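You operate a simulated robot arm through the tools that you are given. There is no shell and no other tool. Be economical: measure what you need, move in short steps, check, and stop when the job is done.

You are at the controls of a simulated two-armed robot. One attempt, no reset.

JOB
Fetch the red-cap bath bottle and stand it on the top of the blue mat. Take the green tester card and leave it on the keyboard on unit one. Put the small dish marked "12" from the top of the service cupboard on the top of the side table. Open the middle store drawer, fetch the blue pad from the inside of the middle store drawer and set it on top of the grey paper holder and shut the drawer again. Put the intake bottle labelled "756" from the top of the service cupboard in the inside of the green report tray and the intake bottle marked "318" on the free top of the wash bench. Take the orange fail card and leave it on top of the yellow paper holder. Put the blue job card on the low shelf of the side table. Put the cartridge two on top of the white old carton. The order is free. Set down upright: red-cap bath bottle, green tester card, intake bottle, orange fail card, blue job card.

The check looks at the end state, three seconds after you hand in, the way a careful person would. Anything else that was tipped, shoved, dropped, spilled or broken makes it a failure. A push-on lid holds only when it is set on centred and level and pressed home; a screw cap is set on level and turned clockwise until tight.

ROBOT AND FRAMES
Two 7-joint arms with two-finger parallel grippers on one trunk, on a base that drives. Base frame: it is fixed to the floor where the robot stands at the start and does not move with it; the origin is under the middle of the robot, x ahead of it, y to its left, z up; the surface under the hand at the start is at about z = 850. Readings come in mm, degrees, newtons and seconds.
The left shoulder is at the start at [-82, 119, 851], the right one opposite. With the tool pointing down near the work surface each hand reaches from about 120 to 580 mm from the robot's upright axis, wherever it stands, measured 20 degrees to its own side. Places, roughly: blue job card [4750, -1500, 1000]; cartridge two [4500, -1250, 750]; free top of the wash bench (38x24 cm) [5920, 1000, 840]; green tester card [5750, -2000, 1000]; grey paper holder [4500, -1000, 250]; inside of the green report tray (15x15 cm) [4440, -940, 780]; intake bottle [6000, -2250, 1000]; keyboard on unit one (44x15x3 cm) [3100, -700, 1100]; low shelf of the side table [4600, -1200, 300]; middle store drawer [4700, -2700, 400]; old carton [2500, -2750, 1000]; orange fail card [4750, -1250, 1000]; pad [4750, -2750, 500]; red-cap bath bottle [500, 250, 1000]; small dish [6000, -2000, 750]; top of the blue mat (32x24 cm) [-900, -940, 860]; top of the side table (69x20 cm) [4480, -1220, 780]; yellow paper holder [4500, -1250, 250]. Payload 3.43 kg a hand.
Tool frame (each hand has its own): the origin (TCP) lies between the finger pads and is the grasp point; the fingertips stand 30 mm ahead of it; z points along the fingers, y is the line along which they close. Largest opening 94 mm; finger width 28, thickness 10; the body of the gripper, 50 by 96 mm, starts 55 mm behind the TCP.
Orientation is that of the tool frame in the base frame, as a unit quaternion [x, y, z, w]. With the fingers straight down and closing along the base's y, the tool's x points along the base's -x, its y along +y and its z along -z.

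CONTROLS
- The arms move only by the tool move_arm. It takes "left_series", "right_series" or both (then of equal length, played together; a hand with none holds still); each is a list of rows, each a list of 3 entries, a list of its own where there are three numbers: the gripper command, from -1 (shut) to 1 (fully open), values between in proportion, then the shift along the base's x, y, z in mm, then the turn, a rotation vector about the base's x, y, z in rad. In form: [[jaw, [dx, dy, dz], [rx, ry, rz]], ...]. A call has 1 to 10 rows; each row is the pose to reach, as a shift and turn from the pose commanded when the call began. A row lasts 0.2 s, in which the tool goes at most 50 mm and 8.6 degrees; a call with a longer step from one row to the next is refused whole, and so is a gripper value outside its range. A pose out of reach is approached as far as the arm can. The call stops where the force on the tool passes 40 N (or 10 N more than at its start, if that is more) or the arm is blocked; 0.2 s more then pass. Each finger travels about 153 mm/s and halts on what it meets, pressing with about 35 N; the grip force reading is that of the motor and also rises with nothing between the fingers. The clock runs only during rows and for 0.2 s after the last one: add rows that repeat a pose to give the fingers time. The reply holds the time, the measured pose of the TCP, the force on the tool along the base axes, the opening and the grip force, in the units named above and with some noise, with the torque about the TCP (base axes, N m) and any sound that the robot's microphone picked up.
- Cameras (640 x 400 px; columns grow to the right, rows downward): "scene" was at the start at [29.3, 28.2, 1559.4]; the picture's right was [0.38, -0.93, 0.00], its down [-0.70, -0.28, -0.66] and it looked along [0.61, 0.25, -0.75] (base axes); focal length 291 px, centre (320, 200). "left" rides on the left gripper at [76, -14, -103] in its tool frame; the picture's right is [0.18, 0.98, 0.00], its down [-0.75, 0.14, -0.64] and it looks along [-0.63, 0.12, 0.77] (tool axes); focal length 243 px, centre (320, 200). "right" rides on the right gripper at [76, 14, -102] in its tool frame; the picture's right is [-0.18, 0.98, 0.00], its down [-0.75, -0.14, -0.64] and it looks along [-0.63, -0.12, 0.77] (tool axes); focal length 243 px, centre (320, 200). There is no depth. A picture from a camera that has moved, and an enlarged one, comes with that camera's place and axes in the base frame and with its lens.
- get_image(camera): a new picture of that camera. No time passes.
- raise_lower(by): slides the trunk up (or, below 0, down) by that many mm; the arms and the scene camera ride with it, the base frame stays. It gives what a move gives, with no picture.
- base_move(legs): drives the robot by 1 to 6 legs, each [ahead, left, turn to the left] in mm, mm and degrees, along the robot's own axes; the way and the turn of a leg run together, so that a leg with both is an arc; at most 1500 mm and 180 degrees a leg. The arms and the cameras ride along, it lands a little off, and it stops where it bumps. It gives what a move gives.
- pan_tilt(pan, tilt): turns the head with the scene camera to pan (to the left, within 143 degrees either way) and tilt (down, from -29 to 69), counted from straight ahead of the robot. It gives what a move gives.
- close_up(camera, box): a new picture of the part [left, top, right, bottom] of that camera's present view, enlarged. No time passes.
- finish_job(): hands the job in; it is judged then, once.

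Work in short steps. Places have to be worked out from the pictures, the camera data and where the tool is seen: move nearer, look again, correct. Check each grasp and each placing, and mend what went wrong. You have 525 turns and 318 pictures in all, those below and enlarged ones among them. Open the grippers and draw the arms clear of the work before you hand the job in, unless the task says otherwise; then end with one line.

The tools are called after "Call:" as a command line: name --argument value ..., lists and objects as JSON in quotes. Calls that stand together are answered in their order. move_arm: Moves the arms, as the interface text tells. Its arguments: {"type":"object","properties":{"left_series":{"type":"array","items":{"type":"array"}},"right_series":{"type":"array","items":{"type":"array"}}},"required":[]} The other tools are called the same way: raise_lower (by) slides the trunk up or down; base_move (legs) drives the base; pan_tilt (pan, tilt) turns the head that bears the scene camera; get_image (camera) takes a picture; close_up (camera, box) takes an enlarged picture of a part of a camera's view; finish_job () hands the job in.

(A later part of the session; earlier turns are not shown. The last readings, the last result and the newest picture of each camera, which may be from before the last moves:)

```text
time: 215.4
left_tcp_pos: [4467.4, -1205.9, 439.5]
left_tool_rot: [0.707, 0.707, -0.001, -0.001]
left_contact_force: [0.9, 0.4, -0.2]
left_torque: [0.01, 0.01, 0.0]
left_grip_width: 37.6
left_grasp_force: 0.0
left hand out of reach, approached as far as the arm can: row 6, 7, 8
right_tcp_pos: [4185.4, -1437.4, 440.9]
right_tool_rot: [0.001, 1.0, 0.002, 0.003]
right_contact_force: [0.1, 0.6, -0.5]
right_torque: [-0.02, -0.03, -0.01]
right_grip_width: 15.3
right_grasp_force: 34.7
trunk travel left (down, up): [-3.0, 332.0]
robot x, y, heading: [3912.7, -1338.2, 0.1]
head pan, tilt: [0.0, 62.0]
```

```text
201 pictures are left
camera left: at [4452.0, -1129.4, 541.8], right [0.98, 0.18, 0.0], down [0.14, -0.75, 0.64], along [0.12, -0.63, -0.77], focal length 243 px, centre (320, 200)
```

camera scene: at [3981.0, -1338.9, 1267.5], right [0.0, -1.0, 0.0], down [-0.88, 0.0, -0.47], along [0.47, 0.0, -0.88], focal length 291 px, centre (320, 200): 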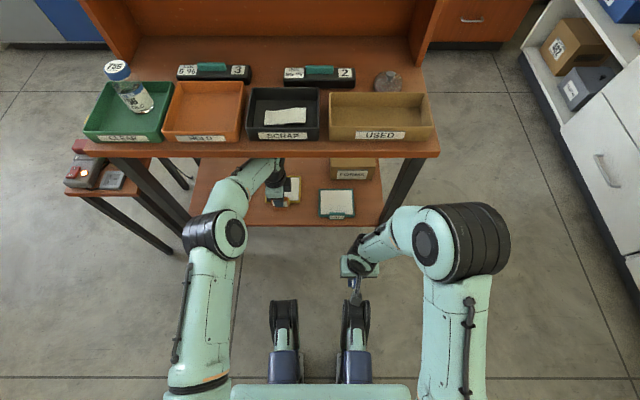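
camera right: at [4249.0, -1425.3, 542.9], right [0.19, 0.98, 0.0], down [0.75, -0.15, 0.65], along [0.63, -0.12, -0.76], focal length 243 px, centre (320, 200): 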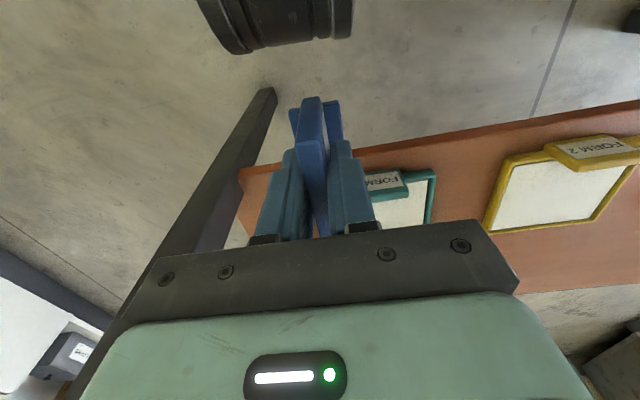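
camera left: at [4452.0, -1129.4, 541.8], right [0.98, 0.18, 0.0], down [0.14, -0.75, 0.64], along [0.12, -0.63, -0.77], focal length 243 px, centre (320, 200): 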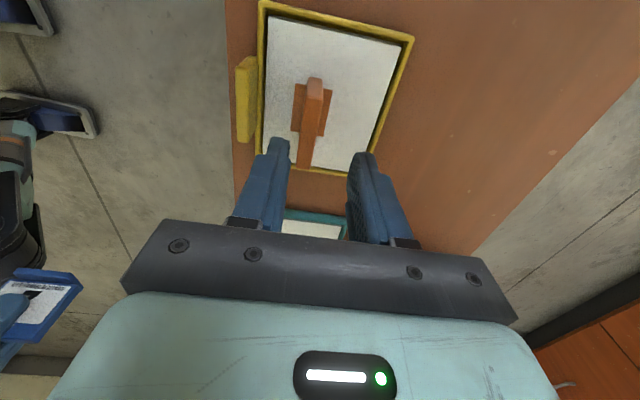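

The orange card stands on the yellow holder. I back out, tuck the left arm, and shift left so the right arm faces the gap.

Call:
base_move --legs '[[-200, 0, 0]]'

Call:
move_arm --left_series '[[-0.2, [-40, 10, 5], [0, 0, 0]], [-0.2, [-80, 20, 10], [0, 0, 0]], [-0.2, [-120, 30, 20], [0, 0, 0]], [-0.2, [-160, 35, 30], [0, 0, 0]], [-0.2, [-200, 40, 30], [0, 0, 0]], [-0.2, [-240, 45, 30], [0, 0, 0]], [-0.2, [-270, 50, 30], [0, 0, 0]]]' --right_series '[[-1, [40, -5, 0], [0, 0, 0]], [-1, [80, -10, 0], [0, 0, 0]], [-1, [120, -15, 0], [0, 0, 0]], [-1, [160, -20, -5], [0, 0, 0]], [-1, [200, -25, -15], [0, 0, 0]], [-1, [240, -30, -25], [0, 0, 0]], [-1, [265, -35, -35], [0, 0, 0]]]'

Call:
base_move --legs '[[0, 175, 0]]'

Call:
get_image --camera "right"

Call:
pan_tilt --pan 0 --tilt 50

Call:
get_image --camera "scene"

```text
time: 217.1
left_tcp_pos: [4267.3, -1207.2, 439.1]
left_tool_rot: [0.708, 0.706, -0.002, -0.001]
left_contact_force: [0.5, 0.4, 0.7]
left_torque: [0.03, 0.0, 0.01]
left_grip_width: 37.6
left_grasp_force: 0.0
right_tcp_pos: [3986.0, -1439.0, 440.3]
right_tool_rot: [0.002, 1.0, 0.002, 0.003]
right_contact_force: [-0.5, 0.0, -0.3]
right_torque: [0.02, 0.03, 0.03]
right_grip_width: 15.2
right_grasp_force: 35.0
trunk travel left (down, up): [-3.0, 332.0]
robot x, y, heading: [3716.7, -1334.8, 0.2]
head pan, tilt: [0.0, 62.0]
```

```text
time: 218.7
left_tcp_pos: [4266.6, -1158.2, 425.6]
left_tool_rot: [0.708, 0.707, -0.004, -0.002]
left_contact_force: [0.3, -0.6, 0.1]
left_torque: [0.03, 0.01, -0.03]
left_grip_width: 37.6
left_grasp_force: 0.0
left hand out of reach, approached as far as the arm can: row 1, 2, 3, 4, 5, 6, 7
right_tcp_pos: [4249.6, -1472.2, 405.5]
right_tool_rot: [0.002, 1.0, 0.003, 0.002]
right_contact_force: [-0.1, 0.3, 0.4]
right_torque: [0.0, 0.01, 0.04]
right_grip_width: 15.3
right_grasp_force: 35.2
trunk travel left (down, up): [-3.0, 332.0]
robot x, y, heading: [3711.5, -1340.0, -0.1]
head pan, tilt: [0.0, 62.0]
```

```text
time: 220.8
left_tcp_pos: [4264.2, -982.8, 428.0]
left_tool_rot: [0.707, 0.708, -0.002, -0.002]
left_contact_force: [0.1, 0.1, 0.1]
left_torque: [0.0, 0.03, 0.01]
left_grip_width: 37.7
left_grasp_force: 0.0
right_tcp_pos: [4251.1, -1296.5, 405.1]
right_tool_rot: [0.002, 1.0, 0.002, 0.003]
right_contact_force: [0.8, 0.0, -0.7]
right_torque: [0.03, 0.03, -0.01]
right_grip_width: 15.2
right_grasp_force: 35.2
trunk travel left (down, up): [-3.0, 332.0]
robot x, y, heading: [3718.9, -1160.4, 0.2]
head pan, tilt: [0.0, 62.0]
```

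```text
200 pictures are left
camera right: at [4173.0, -1282.3, 507.2], right [0.19, 0.98, 0.0], down [0.75, -0.15, 0.65], along [0.63, -0.12, -0.76], focal length 243 px, centre (320, 200)
```

right: 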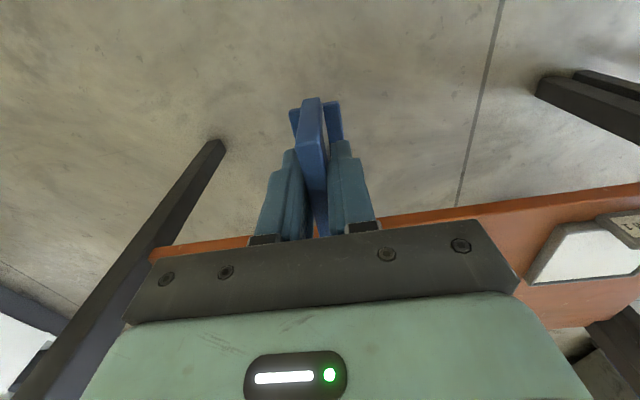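

```text
time: 221.6
left_tcp_pos: [4265.3, -982.5, 426.6]
left_tool_rot: [0.707, 0.707, -0.003, -0.002]
left_contact_force: [1.0, 0.3, -0.7]
left_torque: [0.0, -0.02, -0.02]
left_grip_width: 37.5
left_grasp_force: 0.1
right_tcp_pos: [4251.5, -1295.8, 405.6]
right_tool_rot: [0.002, 1.0, 0.002, 0.002]
right_contact_force: [-0.8, -0.3, -1.0]
right_torque: [-0.04, 0.0, 0.01]
right_grip_width: 15.5
right_grasp_force: 34.4
trunk travel left (down, up): [-3.0, 332.0]
robot x, y, heading: [3714.8, -1163.3, 0.1]
head pan, tilt: [0.0, 50.0]
```

```text
199 pictures are left
camera scene: at [3797.0, -1162.7, 1282.3], right [0.0, -1.0, 0.0], down [-0.77, 0.0, -0.64], along [0.64, 0.0, -0.77], focal length 291 px, centre (320, 200)
```

scene: 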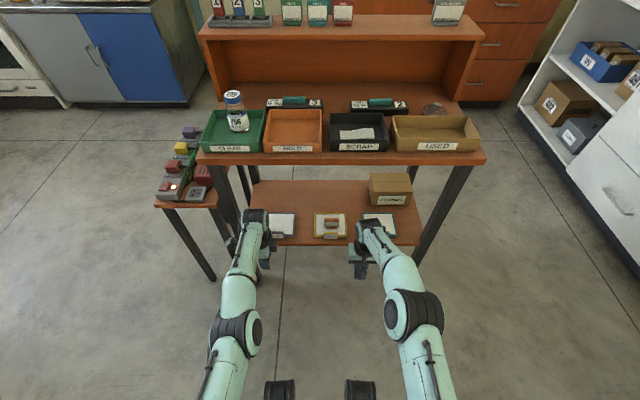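

The left arm stayed straight. I try pulling it back with a different direction of motion (down and back), before going in with the right.

Call:
move_arm --left_series '[[-0.2, [-10, 0, -25], [0, 0, 0]], [-0.2, [-30, 0, -35], [0, 0, 0]], [-0.2, [-60, 0, -35], [0, 0, 0]], [-0.2, [-100, 0, -25], [0, 0, 0]], [-0.2, [-140, 0, -10], [0, 0, 0]], [-0.2, [-180, 0, 10], [0, 0, 0]], [-0.2, [-220, 0, 30], [0, 0, 0]], [-0.2, [-250, 0, 40], [0, 0, 0]]]'

```text
time: 223.4
left_tcp_pos: [4264.9, -979.3, 418.8]
left_tool_rot: [0.707, 0.707, -0.004, -0.003]
left_contact_force: [0.5, -0.1, -0.1]
left_torque: [0.02, 0.02, 0.0]
left_grip_width: 37.8
left_grasp_force: 0.1
left hand out of reach, approached as far as the arm can: row 1, 2, 3, 4, 5, 6, 7, 8
right_tcp_pos: [4249.8, -1296.6, 405.3]
right_tool_rot: [0.002, 1.0, 0.002, 0.003]
right_contact_force: [0.7, 0.2, -0.3]
right_torque: [0.02, 0.0, 0.03]
right_grip_width: 15.5
right_grasp_force: 34.9
trunk travel left (down, up): [-3.0, 332.0]
robot x, y, heading: [3715.7, -1160.5, 0.2]
head pan, tilt: [0.0, 50.0]
```

Still stuck at the straight pose; I break it by tilting the hand (wrist back), then pull in.

Call:
move_arm --left_series '[[-0.2, [0, 0, 0], [0, -0.12, 0]], [-0.2, [0, 0, 0], [0, -0.24, 0]], [-0.2, [0, 0, 0], [0, -0.36, 0]], [-0.2, [0, 0, 0], [0, -0.48, 0]], [-0.2, [-30, 0, 0], [0, -0.48, 0]], [-0.2, [-70, 0, 0], [0, -0.48, 0]], [-0.2, [-110, 0, 0], [0, -0.48, 0]]]'

```text
time: 225.0
left_tcp_pos: [4346.1, -979.2, 376.2]
left_tool_rot: [0.687, 0.688, 0.166, 0.166]
left_contact_force: [-0.3, 0.7, 0.9]
left_torque: [-0.01, 0.02, -0.01]
left_grip_width: 37.5
left_grasp_force: 0.1
left hand out of reach, approached as far as the arm can: row 1, 2, 3, 4, 5, 6, 7
right_tcp_pos: [4251.9, -1296.4, 406.1]
right_tool_rot: [0.002, 1.0, 0.002, 0.001]
right_contact_force: [0.1, -0.2, -0.3]
right_torque: [0.0, 0.02, -0.02]
right_grip_width: 15.3
right_grasp_force: 35.0
trunk travel left (down, up): [-3.0, 332.0]
robot x, y, heading: [3715.2, -1160.9, -0.1]
head pan, tilt: [0.0, 50.0]
```

The elbow keeps straight. I try a sideways and upward move to bend it, undoing the tilt.

Call:
move_arm --left_series '[[-0.2, [-20, -40, 20], [0, 0.12, 0]], [-0.2, [-40, -80, 50], [0, 0.24, 0]], [-0.2, [-60, -110, 85], [0, 0.36, 0]], [-0.2, [-80, -130, 125], [0, 0.48, 0]], [-0.2, [-110, -130, 165], [0, 0.48, 0]], [-0.2, [-140, -130, 205], [0, 0.48, 0]], [-0.2, [-170, -130, 245], [0, 0.48, 0]], [-0.2, [-200, -130, 285], [0, 0.48, 0]]]'

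Call:
get_image --camera "scene"

```text
refused: row 2 steps farther than a row can; nothing moved
```

```text
198 pictures are left
camera scene: at [3797.2, -1162.6, 1282.3], right [0.0, -1.0, 0.0], down [-0.77, 0.0, -0.64], along [0.64, 0.0, -0.77], focal length 291 px, centre (320, 200)
```

scene: 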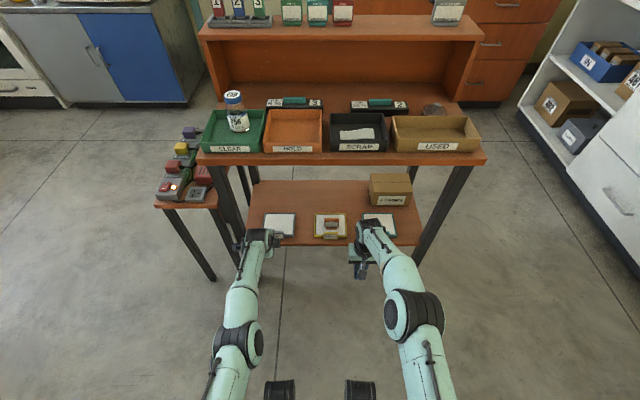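

I back off 250 mm for space, then try with smaller steps.

Call:
base_move --legs '[[-250, 0, 0]]'

Call:
move_arm --left_series '[[-0.2, [-15, -15, 20], [0, 0.12, 0]], [-0.2, [-30, -30, 45], [0, 0.24, 0]], [-0.2, [-45, -45, 75], [0, 0.36, 0]], [-0.2, [-60, -60, 110], [0, 0.48, 0]], [-0.2, [-85, -70, 145], [0, 0.48, 0]], [-0.2, [-110, -80, 180], [0, 0.48, 0]], [-0.2, [-140, -80, 215], [0, 0.48, 0]], [-0.2, [-170, -80, 250], [0, 0.48, 0]], [-0.2, [-200, -80, 285], [0, 0.48, 0]]]'

Call:
get_image --camera "scene"

```text
time: 226.2
left_tcp_pos: [4261.9, -980.8, 374.1]
left_tool_rot: [0.689, 0.687, 0.163, 0.163]
left_contact_force: [-0.3, -0.2, -0.9]
left_torque: [-0.03, -0.02, -0.02]
left_grip_width: 37.5
left_grasp_force: 0.0
right_tcp_pos: [4168.9, -1295.6, 401.7]
right_tool_rot: [0.003, 1.0, 0.003, -0.001]
right_contact_force: [0.8, -0.6, -0.1]
right_torque: [-0.01, 0.0, -0.03]
right_grip_width: 15.6
right_grasp_force: 35.2
trunk travel left (down, up): [-3.0, 332.0]
robot x, y, heading: [3631.0, -1161.9, 0.2]
head pan, tilt: [0.0, 50.0]
stopped in leg 1: the robot was blocked; the commanded pose is now the measured one
```

```text
time: 228.2
left_tcp_pos: [4163.8, -1074.6, 685.7]
left_tool_rot: [0.708, 0.706, -0.007, -0.006]
left_contact_force: [-0.4, 1.3, 0.8]
left_torque: [0.01, 0.0, 0.0]
left_grip_width: 37.6
left_grasp_force: 0.1
left hand out of reach, approached as far as the arm can: row 3, 4, 5, 6, 7, 8, 9
right_tcp_pos: [4167.7, -1295.9, 400.4]
right_tool_rot: [0.001, 1.0, 0.003, -0.001]
right_contact_force: [-1.0, -0.4, -0.5]
right_torque: [-0.03, -0.03, 0.0]
right_grip_width: 15.4
right_grasp_force: 35.1
trunk travel left (down, up): [-3.0, 332.0]
robot x, y, heading: [3625.7, -1162.7, 0.0]
head pan, tilt: [0.0, 50.0]
```

```text
197 pictures are left
camera scene: at [3721.1, -1162.7, 1281.5], right [0.0, -1.0, 0.0], down [-0.77, 0.0, -0.64], along [0.64, 0.0, -0.77], focal length 291 px, centre (320, 200)
```

scene: 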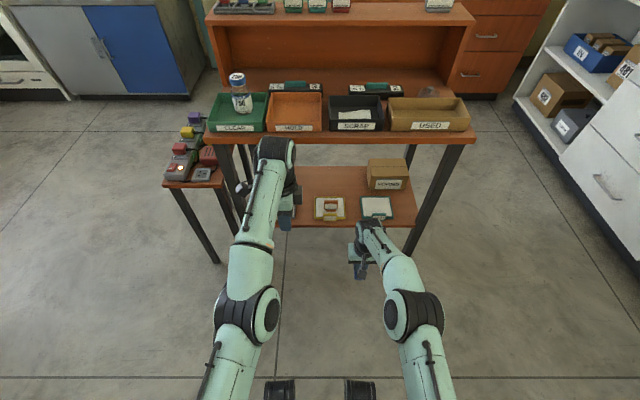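

The base bumped something behind at x≈3625; I move 30 mm ahead. The left arm has begun to swing; I continue up and back.

Call:
base_move --legs '[[30, 0, 0]]'

Call:
move_arm --left_series '[[-0.2, [-15, 0, 40], [0, 0, 0]], [-0.2, [-40, 0, 75], [0, 0, 0]], [-0.2, [-70, 0, 105], [0, 0, 0]], [-0.2, [-105, 0, 130], [0, 0, 0]], [-0.2, [-145, 0, 150], [0, 0, 0]], [-0.2, [-185, 0, 160], [0, 0, 0]], [-0.2, [-225, 0, 160], [0, 0, 0]]]'

Call:
pan_tilt --pan 143 --tilt 45

Call:
get_image --camera "scene"

```text
time: 229.0
left_tcp_pos: [4187.3, -1074.8, 687.7]
left_tool_rot: [0.708, 0.706, -0.004, -0.003]
left_contact_force: [-0.4, 0.3, -0.1]
left_torque: [0.02, -0.01, 0.0]
left_grip_width: 38.0
left_grasp_force: 0.0
right_tcp_pos: [4193.0, -1295.9, 405.3]
right_tool_rot: [0.001, 1.0, 0.003, 0.002]
right_contact_force: [0.2, -0.6, -0.7]
right_torque: [-0.01, 0.01, 0.0]
right_grip_width: 15.1
right_grasp_force: 35.0
trunk travel left (down, up): [-3.0, 332.0]
robot x, y, heading: [3660.7, -1164.7, 0.1]
head pan, tilt: [0.0, 50.0]
```

```text
time: 230.6
left_tcp_pos: [3962.2, -1074.2, 848.8]
left_tool_rot: [0.707, 0.707, -0.004, -0.002]
left_contact_force: [0.1, -0.1, 0.6]
left_torque: [0.0, -0.01, -0.01]
left_grip_width: 37.4
left_grasp_force: 0.0
left hand out of reach, approached as far as the arm can: row 2, 3
right_tcp_pos: [4193.0, -1295.7, 405.4]
right_tool_rot: [0.001, 1.0, 0.003, 0.003]
right_contact_force: [0.2, 0.5, -0.8]
right_torque: [0.02, 0.04, 0.01]
right_grip_width: 15.2
right_grasp_force: 35.3
trunk travel left (down, up): [-3.0, 332.0]
robot x, y, heading: [3657.6, -1161.2, 0.1]
head pan, tilt: [0.0, 50.0]
```

```text
time: 232.9
left_tcp_pos: [3962.7, -1075.2, 848.6]
left_tool_rot: [0.708, 0.706, -0.004, -0.003]
left_contact_force: [0.9, 0.5, -0.4]
left_torque: [0.03, -0.01, -0.01]
left_grip_width: 37.6
left_grasp_force: 0.1
right_tcp_pos: [4193.5, -1295.9, 404.5]
right_tool_rot: [0.002, 1.0, 0.003, 0.003]
right_contact_force: [-0.1, 0.0, -1.0]
right_torque: [0.02, 0.03, 0.0]
right_grip_width: 14.8
right_grasp_force: 34.7
trunk travel left (down, up): [-3.0, 332.0]
robot x, y, heading: [3655.3, -1164.6, 0.1]
head pan, tilt: [143.0, 45.0]
```

```text
196 pictures are left
camera scene: at [3598.7, -1114.0, 1289.2], right [0.6, 0.8, 0.0], down [0.56, -0.43, -0.71], along [-0.56, 0.43, -0.71], focal length 291 px, centre (320, 200)
```

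scene: 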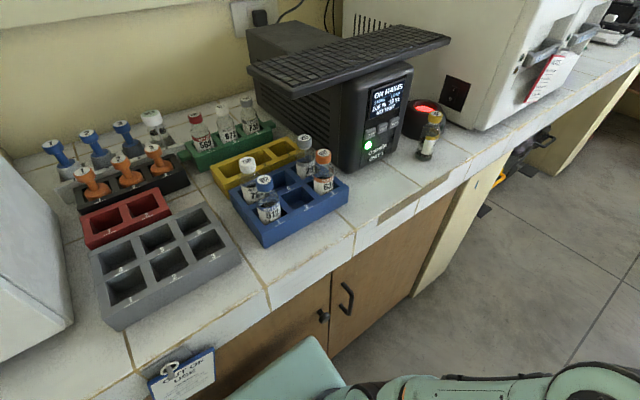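

The left arm is free, and I also see the keyboard on unit one behind me. Now I drive in with the right arm towards the gap.

Call:
pan_tilt --pan 0 --tilt 60

Call:
base_move --legs '[[170, 0, 0]]'

Call:
get_image --camera "right"

Call:
close_up --camera "scene" --box '[220, 100, 460, 250]'

```text
time: 235.1
left_tcp_pos: [3962.9, -1074.0, 848.5]
left_tool_rot: [0.708, 0.707, -0.004, -0.003]
left_contact_force: [0.1, -0.1, 0.3]
left_torque: [-0.01, 0.0, 0.02]
left_grip_width: 37.5
left_grasp_force: 0.1
right_tcp_pos: [4194.1, -1296.5, 404.7]
right_tool_rot: [0.001, 1.0, 0.003, 0.002]
right_contact_force: [-0.2, 0.4, 0.4]
right_torque: [0.0, -0.02, -0.01]
right_grip_width: 15.0
right_grasp_force: 35.0
trunk travel left (down, up): [-3.0, 332.0]
robot x, y, heading: [3656.4, -1158.1, 0.2]
head pan, tilt: [0.0, 60.0]
```

```text
time: 236.6
left_tcp_pos: [4133.1, -1073.3, 848.1]
left_tool_rot: [0.708, 0.706, -0.003, -0.003]
left_contact_force: [0.8, 0.2, 0.1]
left_torque: [-0.04, 0.03, 0.03]
left_grip_width: 37.7
left_grasp_force: 0.0
right_tcp_pos: [4362.9, -1296.0, 404.1]
right_tool_rot: [0.002, 1.0, 0.003, 0.003]
right_contact_force: [-0.6, 0.6, 0.6]
right_torque: [0.04, 0.01, -0.02]
right_grip_width: 15.4
right_grasp_force: 35.0
trunk travel left (down, up): [-3.0, 332.0]
robot x, y, heading: [3827.0, -1159.4, 0.2]
head pan, tilt: [0.0, 60.0]
```

```text
195 pictures are left
camera right: at [4285.5, -1282.3, 506.7], right [0.19, 0.98, 0.01], down [0.75, -0.15, 0.65], along [0.63, -0.12, -0.76], focal length 243 px, centre (320, 200)
```

right: 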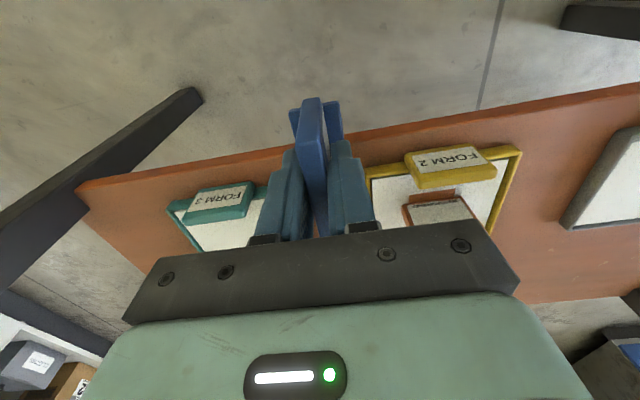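

```text
2.67 times, centred on (340, 175) of scene
camera zoom: at [3899.5, -1162.8, 1269.7], right [0.0, -1.0, 0.0], down [-0.87, 0.0, -0.5], along [0.5, 0.0, -0.87], focal length 777 px, centre (267, 267)
```

zoom: 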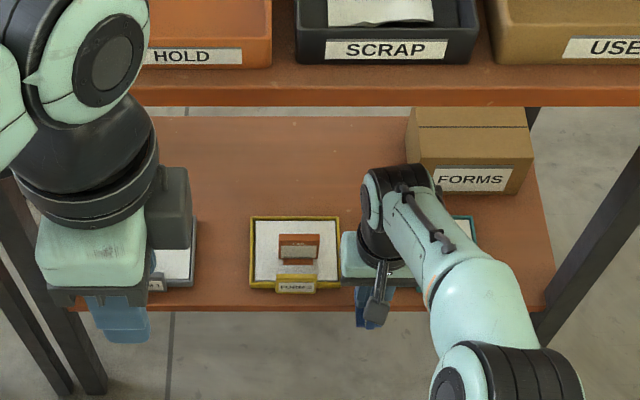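

The gap centre reads y≈-1306. I shift 10 mm right and drive 90 mm further in.

Call:
move_arm --right_series '[[-1, [0, -5, 0], [0, 0, 0]], [-1, [0, -10, 0], [0, 0, 0]]]'

Call:
base_move --legs '[[90, 0, 0]]'

Call:
get_image --camera "right"

Call:
close_up --camera "scene" --box '[220, 120, 460, 270]'

```text
time: 237.2
left_tcp_pos: [4131.9, -1074.1, 848.7]
left_tool_rot: [0.708, 0.706, -0.003, -0.003]
left_contact_force: [-0.5, -0.6, 0.3]
left_torque: [0.01, 0.03, -0.01]
left_grip_width: 37.6
left_grasp_force: 0.0
right_tcp_pos: [4363.7, -1305.6, 404.2]
right_tool_rot: [0.002, 1.0, 0.002, 0.003]
right_contact_force: [0.0, 0.0, -0.8]
right_torque: [-0.01, 0.03, -0.01]
right_grip_width: 15.2
right_grasp_force: 34.8
trunk travel left (down, up): [-3.0, 332.0]
robot x, y, heading: [3827.7, -1159.3, 0.0]
head pan, tilt: [0.0, 60.0]
```

```text
time: 238.3
left_tcp_pos: [4219.5, -1075.1, 848.6]
left_tool_rot: [0.708, 0.707, -0.003, -0.003]
left_contact_force: [0.4, 0.5, 0.0]
left_torque: [0.01, -0.01, 0.0]
left_grip_width: 37.3
left_grasp_force: 0.0
right_tcp_pos: [4452.1, -1305.9, 404.7]
right_tool_rot: [0.002, 1.0, 0.002, 0.004]
right_contact_force: [-1.0, 0.4, -0.4]
right_torque: [-0.03, -0.01, 0.0]
right_grip_width: 15.2
right_grasp_force: 35.0
trunk travel left (down, up): [-3.0, 332.0]
robot x, y, heading: [3916.2, -1160.5, 0.2]
head pan, tilt: [0.0, 60.0]
```

```text
193 pictures are left
camera right: at [4374.3, -1292.3, 506.8], right [0.19, 0.98, 0.01], down [0.75, -0.15, 0.65], along [0.63, -0.12, -0.76], focal length 243 px, centre (320, 200)
```

right: 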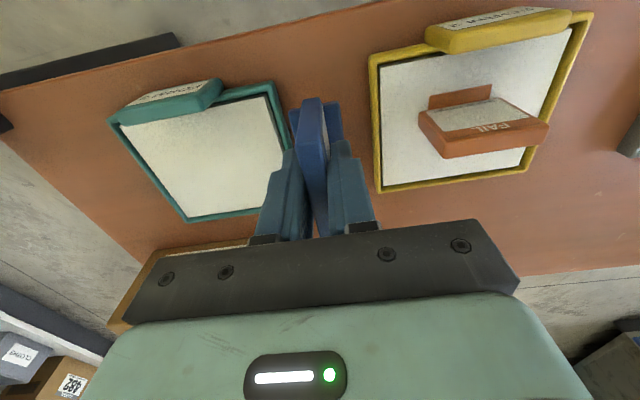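

```text
2.67 times, centred on (340, 195) of scene
camera zoom: at [3988.5, -1162.8, 1269.7], right [0.0, -1.0, 0.0], down [-0.87, 0.0, -0.5], along [0.5, 0.0, -0.87], focal length 777 px, centre (267, 213)
```

zoom: 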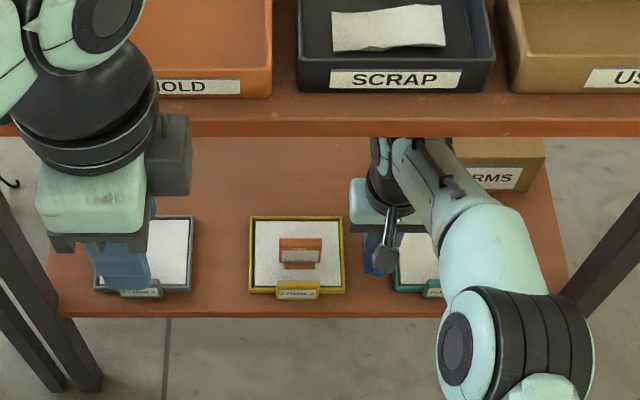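

The card is over the gap. I shift 4 mm left and lower until contact.

Call:
move_arm --right_series '[[-1, [0, 4, -6], [0, 0, 0]], [-1, [0, 4, -12], [0, 0, 0]], [-1, [0, 4, -17], [0, 0, 0]], [-1, [0, 4, -21], [0, 0, 0]], [-1, [0, 4, -24], [0, 0, 0]], [-1, [0, 4, -27], [0, 0, 0]], [-1, [0, 4, -30], [0, 0, 0]], [-1, [0, 4, -33], [0, 0, 0]], [-1, [0, 4, -36], [0, 0, 0]], [-1, [0, 4, -39], [0, 0, 0]]]'

Call:
get_image --camera "right"

```text
time: 240.5
left_tcp_pos: [4219.3, -1072.3, 848.9]
left_tool_rot: [0.707, 0.707, -0.003, -0.002]
left_contact_force: [-0.8, 0.6, 0.4]
left_torque: [0.0, -0.03, -0.03]
left_grip_width: 37.7
left_grasp_force: 0.0
right_tcp_pos: [4454.3, -1301.3, 371.6]
right_tool_rot: [0.003, 1.0, 0.003, 0.01]
right_contact_force: [-1.1, 1.9, 38.6]
right_torque: [-0.04, -0.13, 0.02]
right_grip_width: 15.4
right_grasp_force: 35.2
trunk travel left (down, up): [-3.0, 332.0]
robot x, y, heading: [3913.3, -1160.8, -0.0]
head pan, tilt: [0.0, 60.0]
```

```text
191 pictures are left
camera right: at [4375.5, -1288.0, 472.6], right [0.19, 0.98, 0.01], down [0.74, -0.15, 0.66], along [0.64, -0.12, -0.76], focal length 243 px, centre (320, 200)
```

right: 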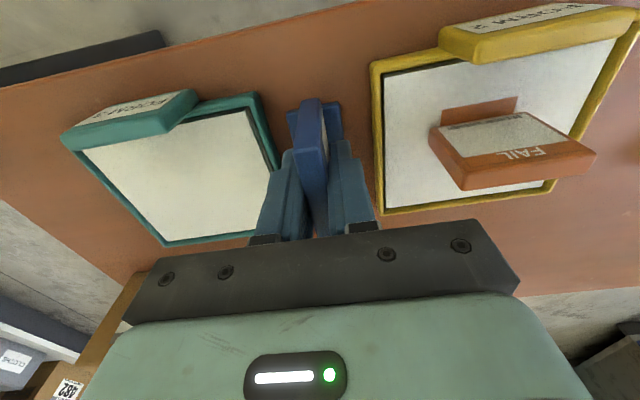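

Contact made in the gap. I ease up 3 mm, open slightly, and rise.

Call:
move_arm --right_series '[[-1, [0, 0, 4], [0, 0, 0]], [-0.6, [0, 0, 4], [0, 0, 0]], [-0.4, [0, 0, 4], [0, 0, 0]], [-0.4, [0, 0, 4], [0, 0, 0]], [-0.4, [0, 0, 20], [0, 0, 0]], [-0.4, [0, 0, 40], [0, 0, 0]], [-0.4, [0, 0, 60], [0, 0, 0]], [-0.4, [0, 0, 62], [0, 0, 0]]]'

Call:
get_image --camera "right"

```text
time: 242.3
left_tcp_pos: [4220.8, -1073.4, 849.2]
left_tool_rot: [0.708, 0.706, -0.003, -0.002]
left_contact_force: [0.4, -0.1, -0.4]
left_torque: [0.03, -0.01, 0.01]
left_grip_width: 37.6
left_grasp_force: 0.1
right_tcp_pos: [4451.4, -1301.9, 429.5]
right_tool_rot: [0.002, 1.0, 0.002, 0.003]
right_contact_force: [-0.5, -0.2, 0.0]
right_torque: [-0.03, 0.0, 0.01]
right_grip_width: 28.2
right_grasp_force: 0.1
trunk travel left (down, up): [-3.0, 332.0]
robot x, y, heading: [3918.0, -1162.2, -0.0]
head pan, tilt: [0.0, 60.0]
```

```text
190 pictures are left
camera right: at [4374.2, -1288.2, 530.8], right [0.19, 0.98, 0.01], down [0.75, -0.15, 0.65], along [0.64, -0.12, -0.76], focal length 243 px, centre (320, 200)
```

right: 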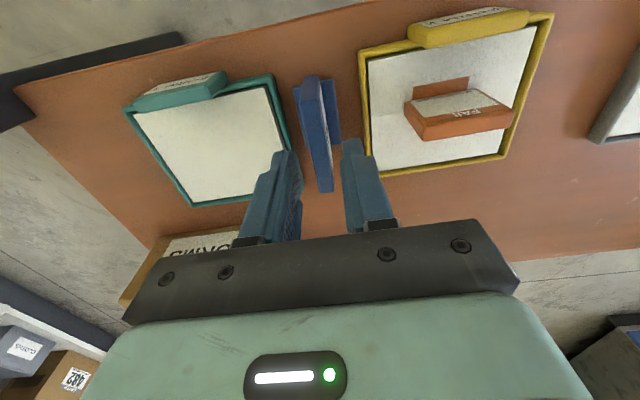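

The blue card stands on the low shelf. I back out, fold the right arm and raise the trunk.

Call:
base_move --legs '[[-230, 0, 0]]'

Call:
move_arm --right_series '[[0, [-20, 0, 30], [0, 0, 0]], [0, [-50, 0, 65], [0, 0, 0]], [0, [-80, 0, 100], [0, 0, 0]], [0, [-110, 0, 140], [0, 0, 0]], [0, [-140, 0, 180], [0, 0, 0]], [0, [-170, 0, 220], [0, 0, 0]], [0, [-200, 0, 260], [0, 0, 0]], [0, [-220, 0, 300], [0, 0, 0]], [0, [-240, 0, 340], [0, 0, 0]], [0, [-240, 0, 380], [0, 0, 0]]]'

Call:
raise_lower --by 300

Call:
pan_tilt --pan 0 --tilt 45

Call:
get_image --camera "scene"

```text
time: 244.0
left_tcp_pos: [3990.0, -1073.5, 848.8]
left_tool_rot: [0.708, 0.706, -0.003, -0.004]
left_contact_force: [-0.5, -0.9, -0.2]
left_torque: [-0.02, -0.05, 0.0]
left_grip_width: 37.1
left_grasp_force: 0.1
right_tcp_pos: [4221.4, -1303.3, 428.9]
right_tool_rot: [0.002, 1.0, 0.002, 0.004]
right_contact_force: [-0.4, 0.0, -0.2]
right_torque: [0.03, 0.0, -0.01]
right_grip_width: 28.4
right_grasp_force: 0.2
trunk travel left (down, up): [-3.0, 332.0]
robot x, y, heading: [3681.6, -1160.1, -0.4]
head pan, tilt: [0.0, 60.0]
```

```text
time: 246.2
left_tcp_pos: [3991.3, -1074.5, 848.4]
left_tool_rot: [0.708, 0.706, -0.004, -0.002]
left_contact_force: [0.3, -0.3, -0.9]
left_torque: [0.0, 0.04, 0.05]
left_grip_width: 37.5
left_grasp_force: 0.1
right_tcp_pos: [3981.7, -1303.3, 810.3]
right_tool_rot: [0.002, 1.0, 0.002, 0.004]
right_contact_force: [-0.5, -0.1, 0.3]
right_torque: [-0.01, 0.0, 0.02]
right_grip_width: 46.8
right_grasp_force: 0.1
trunk travel left (down, up): [-3.0, 332.0]
robot x, y, heading: [3685.0, -1160.6, 0.0]
head pan, tilt: [0.0, 60.0]
```

```text
time: 249.2
left_tcp_pos: [3990.3, -1074.7, 1149.2]
left_tool_rot: [0.708, 0.707, -0.004, -0.002]
left_contact_force: [0.0, 0.4, 0.0]
left_torque: [0.0, -0.02, -0.01]
left_grip_width: 37.7
left_grasp_force: 0.1
right_tcp_pos: [3981.4, -1302.5, 1109.3]
right_tool_rot: [0.002, 1.0, 0.002, 0.002]
right_contact_force: [0.6, 0.1, 0.5]
right_torque: [-0.01, -0.05, 0.02]
right_grip_width: 47.0
right_grasp_force: 0.0
trunk travel left (down, up): [-303.0, 32.0]
robot x, y, heading: [3688.2, -1167.7, -0.2]
head pan, tilt: [0.0, 60.0]
```

```text
time: 250.0
left_tcp_pos: [3991.2, -1074.6, 1147.4]
left_tool_rot: [0.707, 0.707, -0.004, -0.002]
left_contact_force: [-0.3, 0.3, 0.1]
left_torque: [-0.02, 0.0, 0.02]
left_grip_width: 37.8
left_grasp_force: 0.0
right_tcp_pos: [3982.6, -1301.3, 1108.6]
right_tool_rot: [0.002, 1.0, 0.003, 0.003]
right_contact_force: [0.5, 0.3, -0.3]
right_torque: [-0.03, -0.03, 0.0]
right_grip_width: 47.1
right_grasp_force: 0.0
trunk travel left (down, up): [-303.0, 32.0]
robot x, y, heading: [3685.2, -1159.4, -0.0]
head pan, tilt: [0.0, 45.0]
```

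```text
189 pictures are left
camera scene: at [3723.5, -1162.9, 1595.5], right [0.0, -1.0, 0.0], down [-0.71, 0.0, -0.71], along [0.71, 0.0, -0.71], focal length 291 px, centre (320, 200)
```

scene: 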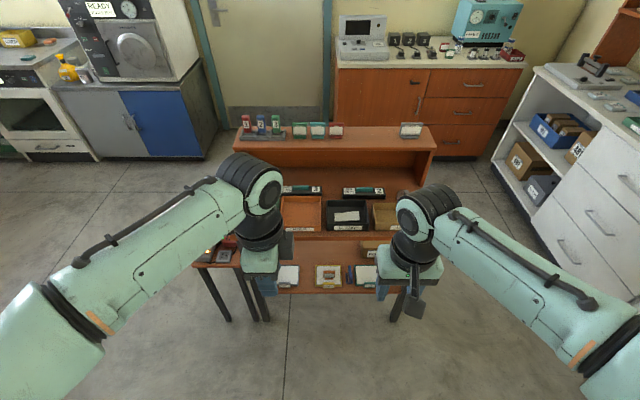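

Next cartridge two: I move so the left hand (already closing along x) faces it.

Call:
base_move --legs '[[0, -320, 0], [410, 0, 0]]'

Call:
get_image --camera "scene"

Call:
get_image --camera "left"

```text
time: 255.6
left_tcp_pos: [4398.5, -1391.3, 1148.4]
left_tool_rot: [0.708, 0.707, -0.004, -0.002]
left_contact_force: [0.0, -0.9, -0.8]
left_torque: [0.0, 0.0, 0.01]
left_grip_width: 37.4
left_grasp_force: 0.2
right_tcp_pos: [4389.2, -1619.4, 1108.1]
right_tool_rot: [0.002, 1.0, 0.002, 0.003]
right_contact_force: [-0.8, 0.1, 0.4]
right_torque: [0.02, -0.02, -0.02]
right_grip_width: 47.0
right_grasp_force: 0.0
trunk travel left (down, up): [-303.0, 32.0]
robot x, y, heading: [4092.1, -1475.1, -0.1]
head pan, tilt: [0.0, 45.0]
stopped in leg 2: the robot was blocked; the commanded pose is now the measured one
```

```text
188 pictures are left
camera scene: at [4130.4, -1479.5, 1595.6], right [0.0, -1.0, 0.0], down [-0.71, 0.0, -0.71], along [0.71, 0.0, -0.71], focal length 291 px, centre (320, 200)
```

scene: 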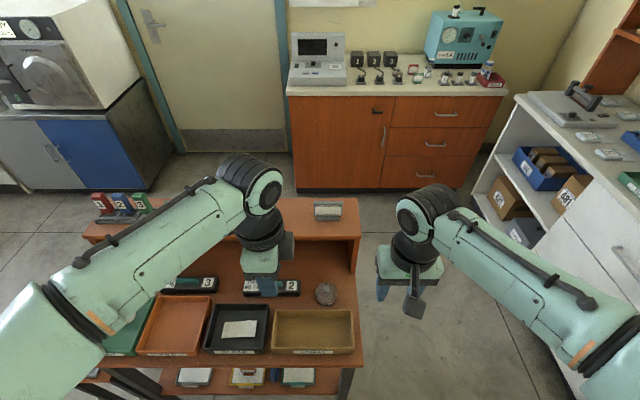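

```text
187 pictures are left
camera left: at [4384.1, -1315.8, 1251.0], right [0.98, 0.18, -0.01], down [0.15, -0.75, 0.64], along [0.11, -0.63, -0.77], focal length 243 px, centre (320, 200)
```

left: 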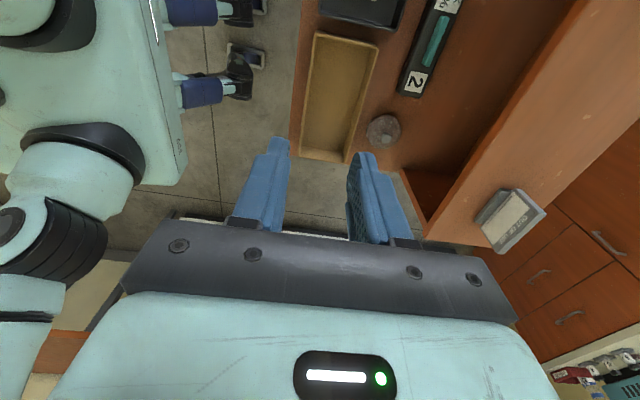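

The base stopped against something at x≈4092. I look down to see what it touched.

Call:
pan_tilt --pan -10 --tilt 69

Call:
get_image --camera "scene"

```text
time: 256.5
left_tcp_pos: [4397.4, -1391.2, 1148.2]
left_tool_rot: [0.708, 0.707, -0.004, -0.003]
left_contact_force: [-0.1, -0.4, 0.1]
left_torque: [0.01, 0.0, 0.02]
left_grip_width: 37.5
left_grasp_force: 0.1
right_tcp_pos: [4390.4, -1619.2, 1109.1]
right_tool_rot: [0.002, 1.0, 0.001, 0.003]
right_contact_force: [-1.0, -1.0, -0.4]
right_torque: [0.04, 0.0, 0.0]
right_grip_width: 46.8
right_grasp_force: 0.0
trunk travel left (down, up): [-303.0, 32.0]
robot x, y, heading: [4093.0, -1478.6, 0.1]
head pan, tilt: [-10.0, 68.8]
```

```text
186 pictures are left
camera scene: at [4104.5, -1489.6, 1566.7], right [-0.17, -0.98, 0.0], down [-0.92, 0.16, -0.36], along [0.36, -0.06, -0.93], focal length 291 px, centre (320, 200)
```

scene: 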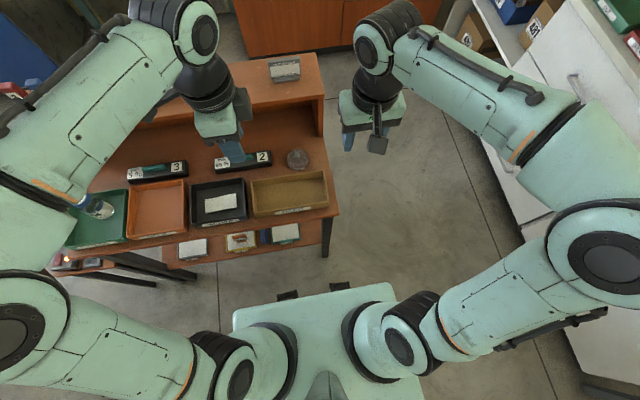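

Nothing at floor level is near. I check the left elbow, which hangs over the green tray and bottle 756.

Call:
pan_tilt --pan 40 --tilt 50

Call:
get_image --camera "scene"

```text
time: 257.7
left_tcp_pos: [4397.7, -1391.9, 1147.3]
left_tool_rot: [0.707, 0.707, -0.004, -0.002]
left_contact_force: [-0.6, 0.8, 0.5]
left_torque: [-0.01, 0.02, 0.0]
left_grip_width: 37.6
left_grasp_force: 0.0
right_tcp_pos: [4389.2, -1620.2, 1109.5]
right_tool_rot: [0.002, 1.0, 0.002, 0.003]
right_contact_force: [-0.6, 0.3, 0.2]
right_torque: [0.0, 0.05, 0.0]
right_grip_width: 47.0
right_grasp_force: 0.1
trunk travel left (down, up): [-303.0, 32.0]
robot x, y, heading: [4092.1, -1480.9, -0.1]
head pan, tilt: [40.0, 50.0]
```

```text
185 pictures are left
camera scene: at [4108.2, -1430.5, 1588.6], right [0.64, -0.77, 0.0], down [-0.59, -0.49, -0.64], along [0.49, 0.41, -0.77], focal length 291 px, centre (320, 200)
```

scene: 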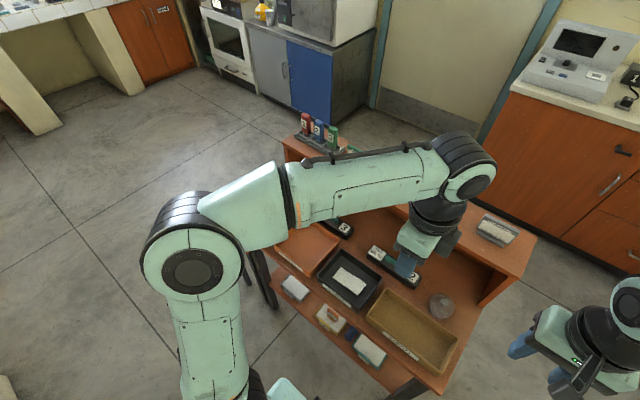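

Nothing is disturbed; the elbow is well above everything. I back off 12 mm and bring the left hand over the cartridge at ≈[4560, -1343].

Call:
base_move --legs '[[-12, 0, 0]]'

Call:
move_arm --left_series '[[0.4, [40, 10, -20], [0, 0, 0]], [0.4, [80, 25, -40], [0, 0, 0]], [0.4, [120, 40, -70], [0, 0, 0]], [0.4, [155, 48, -105], [0, 0, 0]], [0.4, [174, 50, -145], [0, 0, 0]], [0.4, [174, 50, -190], [0, 0, 0]], [0.4, [174, 50, -230], [0, 0, 0]], [0.4, [174, 50, -250], [0, 0, 0]], [0.4, [174, 50, -250], [0, 0, 0]]]'

Call:
get_image --camera "left"

Call:
pan_tilt --pan 10 --tilt 45

Call:
get_image --camera "scene"

```text
time: 258.4
left_tcp_pos: [4387.6, -1392.6, 1147.6]
left_tool_rot: [0.708, 0.707, -0.004, -0.003]
left_contact_force: [-0.2, 0.3, 0.5]
left_torque: [-0.02, -0.02, 0.02]
left_grip_width: 37.5
left_grasp_force: 0.0
right_tcp_pos: [4378.8, -1619.9, 1109.1]
right_tool_rot: [0.002, 1.0, 0.001, 0.002]
right_contact_force: [0.0, 0.6, -0.6]
right_torque: [0.05, 0.01, -0.05]
right_grip_width: 47.1
right_grasp_force: 0.1
trunk travel left (down, up): [-303.0, 32.0]
robot x, y, heading: [4083.8, -1480.9, 0.1]
head pan, tilt: [40.0, 50.0]
```

```text
refused: row 3 steps farther than a row can; nothing moved
```

```text
184 pictures are left
camera left: at [4374.0, -1315.9, 1250.7], right [0.98, 0.18, -0.01], down [0.15, -0.75, 0.64], along [0.11, -0.63, -0.77], focal length 243 px, centre (320, 200)
```

left: 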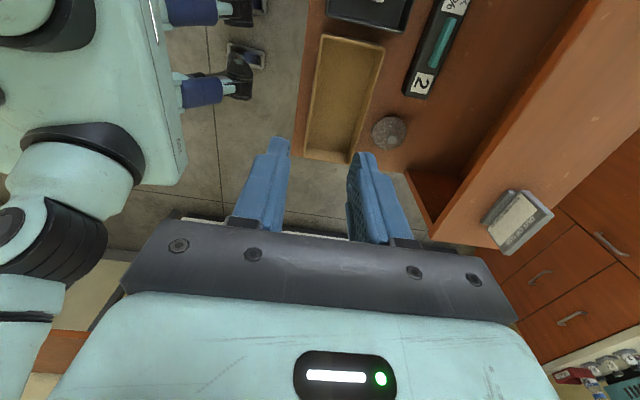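

```text
time: 259.4
left_tcp_pos: [4386.1, -1392.4, 1147.7]
left_tool_rot: [0.708, 0.706, -0.004, -0.003]
left_contact_force: [0.0, -0.5, -0.1]
left_torque: [-0.02, 0.0, -0.02]
left_grip_width: 37.5
left_grasp_force: 0.1
right_tcp_pos: [4378.2, -1620.1, 1107.7]
right_tool_rot: [0.002, 1.0, 0.002, 0.002]
right_contact_force: [-0.7, 0.4, 0.2]
right_torque: [0.02, 0.02, -0.01]
right_grip_width: 47.0
right_grasp_force: 0.0
trunk travel left (down, up): [-303.0, 32.0]
robot x, y, heading: [4082.6, -1480.6, 0.0]
head pan, tilt: [10.0, 45.0]
```

```text
183 pictures are left
camera scene: at [4117.9, -1465.6, 1595.6], right [0.17, -0.98, 0.0], down [-0.7, -0.12, -0.71], along [0.7, 0.12, -0.71], focal length 291 px, centre (320, 200)
```

scene: 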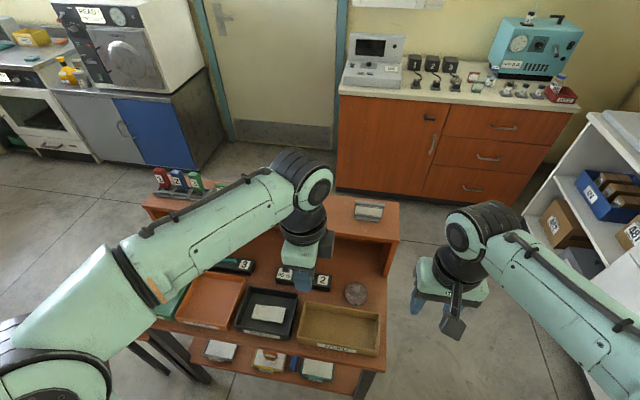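

A step was too long; I repeat with shorter steps.

Call:
move_arm --left_series '[[0.4, [38, 10, -15], [0, 0, 0]], [0.4, [76, 20, -35], [0, 0, 0]], [0.4, [110, 30, -60], [0, 0, 0]], [0.4, [140, 40, -90], [0, 0, 0]], [0.4, [160, 45, -130], [0, 0, 0]], [0.4, [168, 47, -175], [0, 0, 0]], [0.4, [168, 47, -215], [0, 0, 0]], [0.4, [168, 47, -245], [0, 0, 0]], [0.4, [168, 47, -245], [0, 0, 0]]]'

Call:
get_image --camera "left"

Call:
close_up --camera "scene" --box '[200, 160, 400, 320]'

```text
time: 261.4
left_tcp_pos: [4553.5, -1345.0, 902.7]
left_tool_rot: [0.708, 0.707, -0.003, -0.003]
left_contact_force: [0.1, 0.8, -0.2]
left_torque: [-0.01, 0.01, 0.02]
left_grip_width: 66.0
left_grasp_force: 0.1
right_tcp_pos: [4378.3, -1620.4, 1108.1]
right_tool_rot: [0.001, 1.0, 0.001, 0.003]
right_contact_force: [-0.1, -0.8, -0.7]
right_torque: [-0.02, 0.01, -0.01]
right_grip_width: 47.3
right_grasp_force: 0.2
trunk travel left (down, up): [-303.0, 32.0]
robot x, y, heading: [4080.1, -1479.7, 0.1]
head pan, tilt: [10.0, 45.0]
```

```text
182 pictures are left
camera left: at [4540.2, -1268.2, 1005.1], right [0.98, 0.18, -0.01], down [0.15, -0.75, 0.64], along [0.11, -0.63, -0.77], focal length 243 px, centre (320, 200)
```

left: 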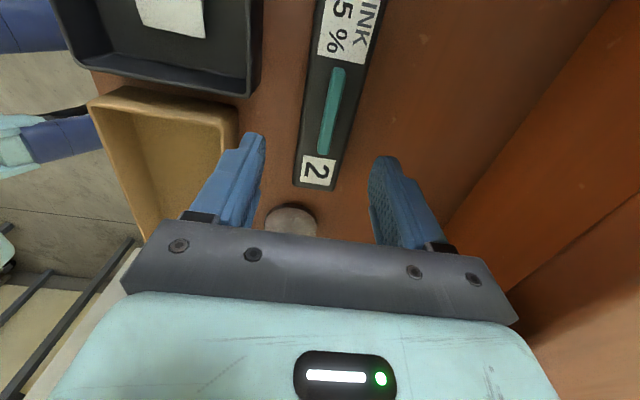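

```text
2.50 times, centred on (300, 240) of scene
camera zoom: at [4117.5, -1465.8, 1595.6], right [0.17, -0.98, 0.0], down [-0.7, -0.12, -0.71], along [0.7, 0.12, -0.71], focal length 728 px, centre (370, 100)
```

zoom: 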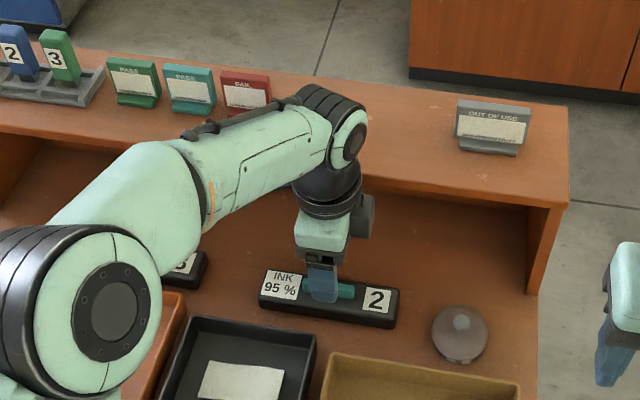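

Cartridge centre ≈[4562, -1336], width ≈40 mm. I centre and lower to z≈821, then close.

Call:
move_arm --left_series '[[0.4, [8, 9, -30], [0, 0, 0]], [0.4, [8, 9, -60], [0, 0, 0]], [0.4, [8, 9, -75], [0, 0, 0]], [0.4, [8, 9, -81], [0, 0, 0]], [0.4, [8, 9, -81], [0, 0, 0]]]'

Call:
get_image --camera "left"

```text
time: 262.6
left_tcp_pos: [4561.5, -1336.0, 822.0]
left_tool_rot: [0.708, 0.706, -0.004, -0.004]
left_contact_force: [0.2, -0.9, 0.0]
left_torque: [0.0, 0.0, -0.01]
left_grip_width: 65.9
left_grasp_force: 0.1
right_tcp_pos: [4378.6, -1619.3, 1108.3]
right_tool_rot: [0.002, 1.0, 0.002, 0.002]
right_contact_force: [0.7, 0.9, 0.0]
right_torque: [-0.01, 0.01, 0.0]
right_grip_width: 46.8
right_grasp_force: 0.0
trunk travel left (down, up): [-303.0, 32.0]
robot x, y, heading: [4078.8, -1477.5, 0.0]
head pan, tilt: [10.0, 45.0]
```

```text
180 pictures are left
camera left: at [4548.6, -1260.0, 924.5], right [0.98, 0.18, -0.01], down [0.15, -0.75, 0.64], along [0.11, -0.63, -0.77], focal length 243 px, centre (320, 200)
```

left: 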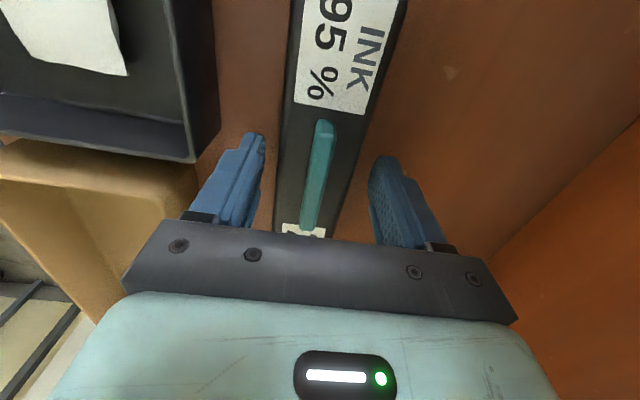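

Fingers straddle it. I lower 4 mm more and close.

Call:
move_arm --left_series '[[0.4, [0, 0, -4], [0, 0, 0]], [0, [0, 0, -4], [0, 0, 0]], [-0.5, [0, 0, -4], [0, 0, 0]], [-0.5, [0, 0, -4], [0, 0, 0]]]'

Call:
move_arm --left_series '[[-0.5, [0, 0, 15], [0, 0, 0]], [-0.5, [0, 0, 45], [0, 0, 0]], [-0.5, [-5, 0, 85], [0, 0, 0]], [-0.5, [-20, 0, 125], [0, 0, 0]], [-0.5, [-45, 0, 160], [0, 0, 0]], [-0.5, [-75, 0, 195], [0, 0, 0]]]'

Call:
get_image --camera "left"

```text
time: 263.6
left_tcp_pos: [4563.3, -1335.8, 818.5]
left_tool_rot: [0.707, 0.707, -0.004, -0.003]
left_contact_force: [0.7, -1.0, -0.3]
left_torque: [0.03, -0.02, -0.06]
left_grip_width: 45.8
left_grasp_force: 35.4
right_tcp_pos: [4376.9, -1620.1, 1107.4]
right_tool_rot: [0.002, 1.0, 0.003, 0.002]
right_contact_force: [0.6, -0.2, -0.3]
right_torque: [-0.01, 0.0, 0.03]
right_grip_width: 46.9
right_grasp_force: 0.0
trunk travel left (down, up): [-303.0, 32.0]
robot x, y, heading: [4080.3, -1482.5, -0.0]
head pan, tilt: [10.0, 45.0]
```

```text
time: 264.2
left_tcp_pos: [4561.1, -1335.7, 859.7]
left_tool_rot: [0.709, 0.705, -0.007, -0.008]
left_contact_force: [-0.2, 0.4, -3.9]
left_torque: [-0.01, -0.04, 0.0]
left_grip_width: 45.8
left_grasp_force: 34.6
right_tcp_pos: [4378.5, -1619.5, 1109.0]
right_tool_rot: [0.001, 1.0, 0.002, 0.004]
right_contact_force: [-0.4, -0.4, -0.7]
right_torque: [-0.04, 0.02, 0.01]
right_grip_width: 46.8
right_grasp_force: 0.0
trunk travel left (down, up): [-303.0, 32.0]
robot x, y, heading: [4081.8, -1478.0, 0.0]
head pan, tilt: [10.0, 45.0]
stopped in row 3 (left hand): the force on the tool passed its limit at 60 N (the readings are from after the stop); the commanded pose is now the measured one
```

```text
179 pictures are left
camera left: at [4548.3, -1259.3, 962.8], right [0.98, 0.18, -0.02], down [0.15, -0.76, 0.64], along [0.1, -0.63, -0.77], focal length 243 px, centre (320, 200)
```

left: 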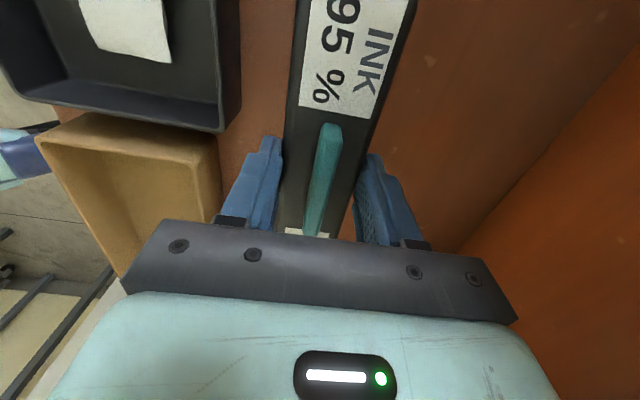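

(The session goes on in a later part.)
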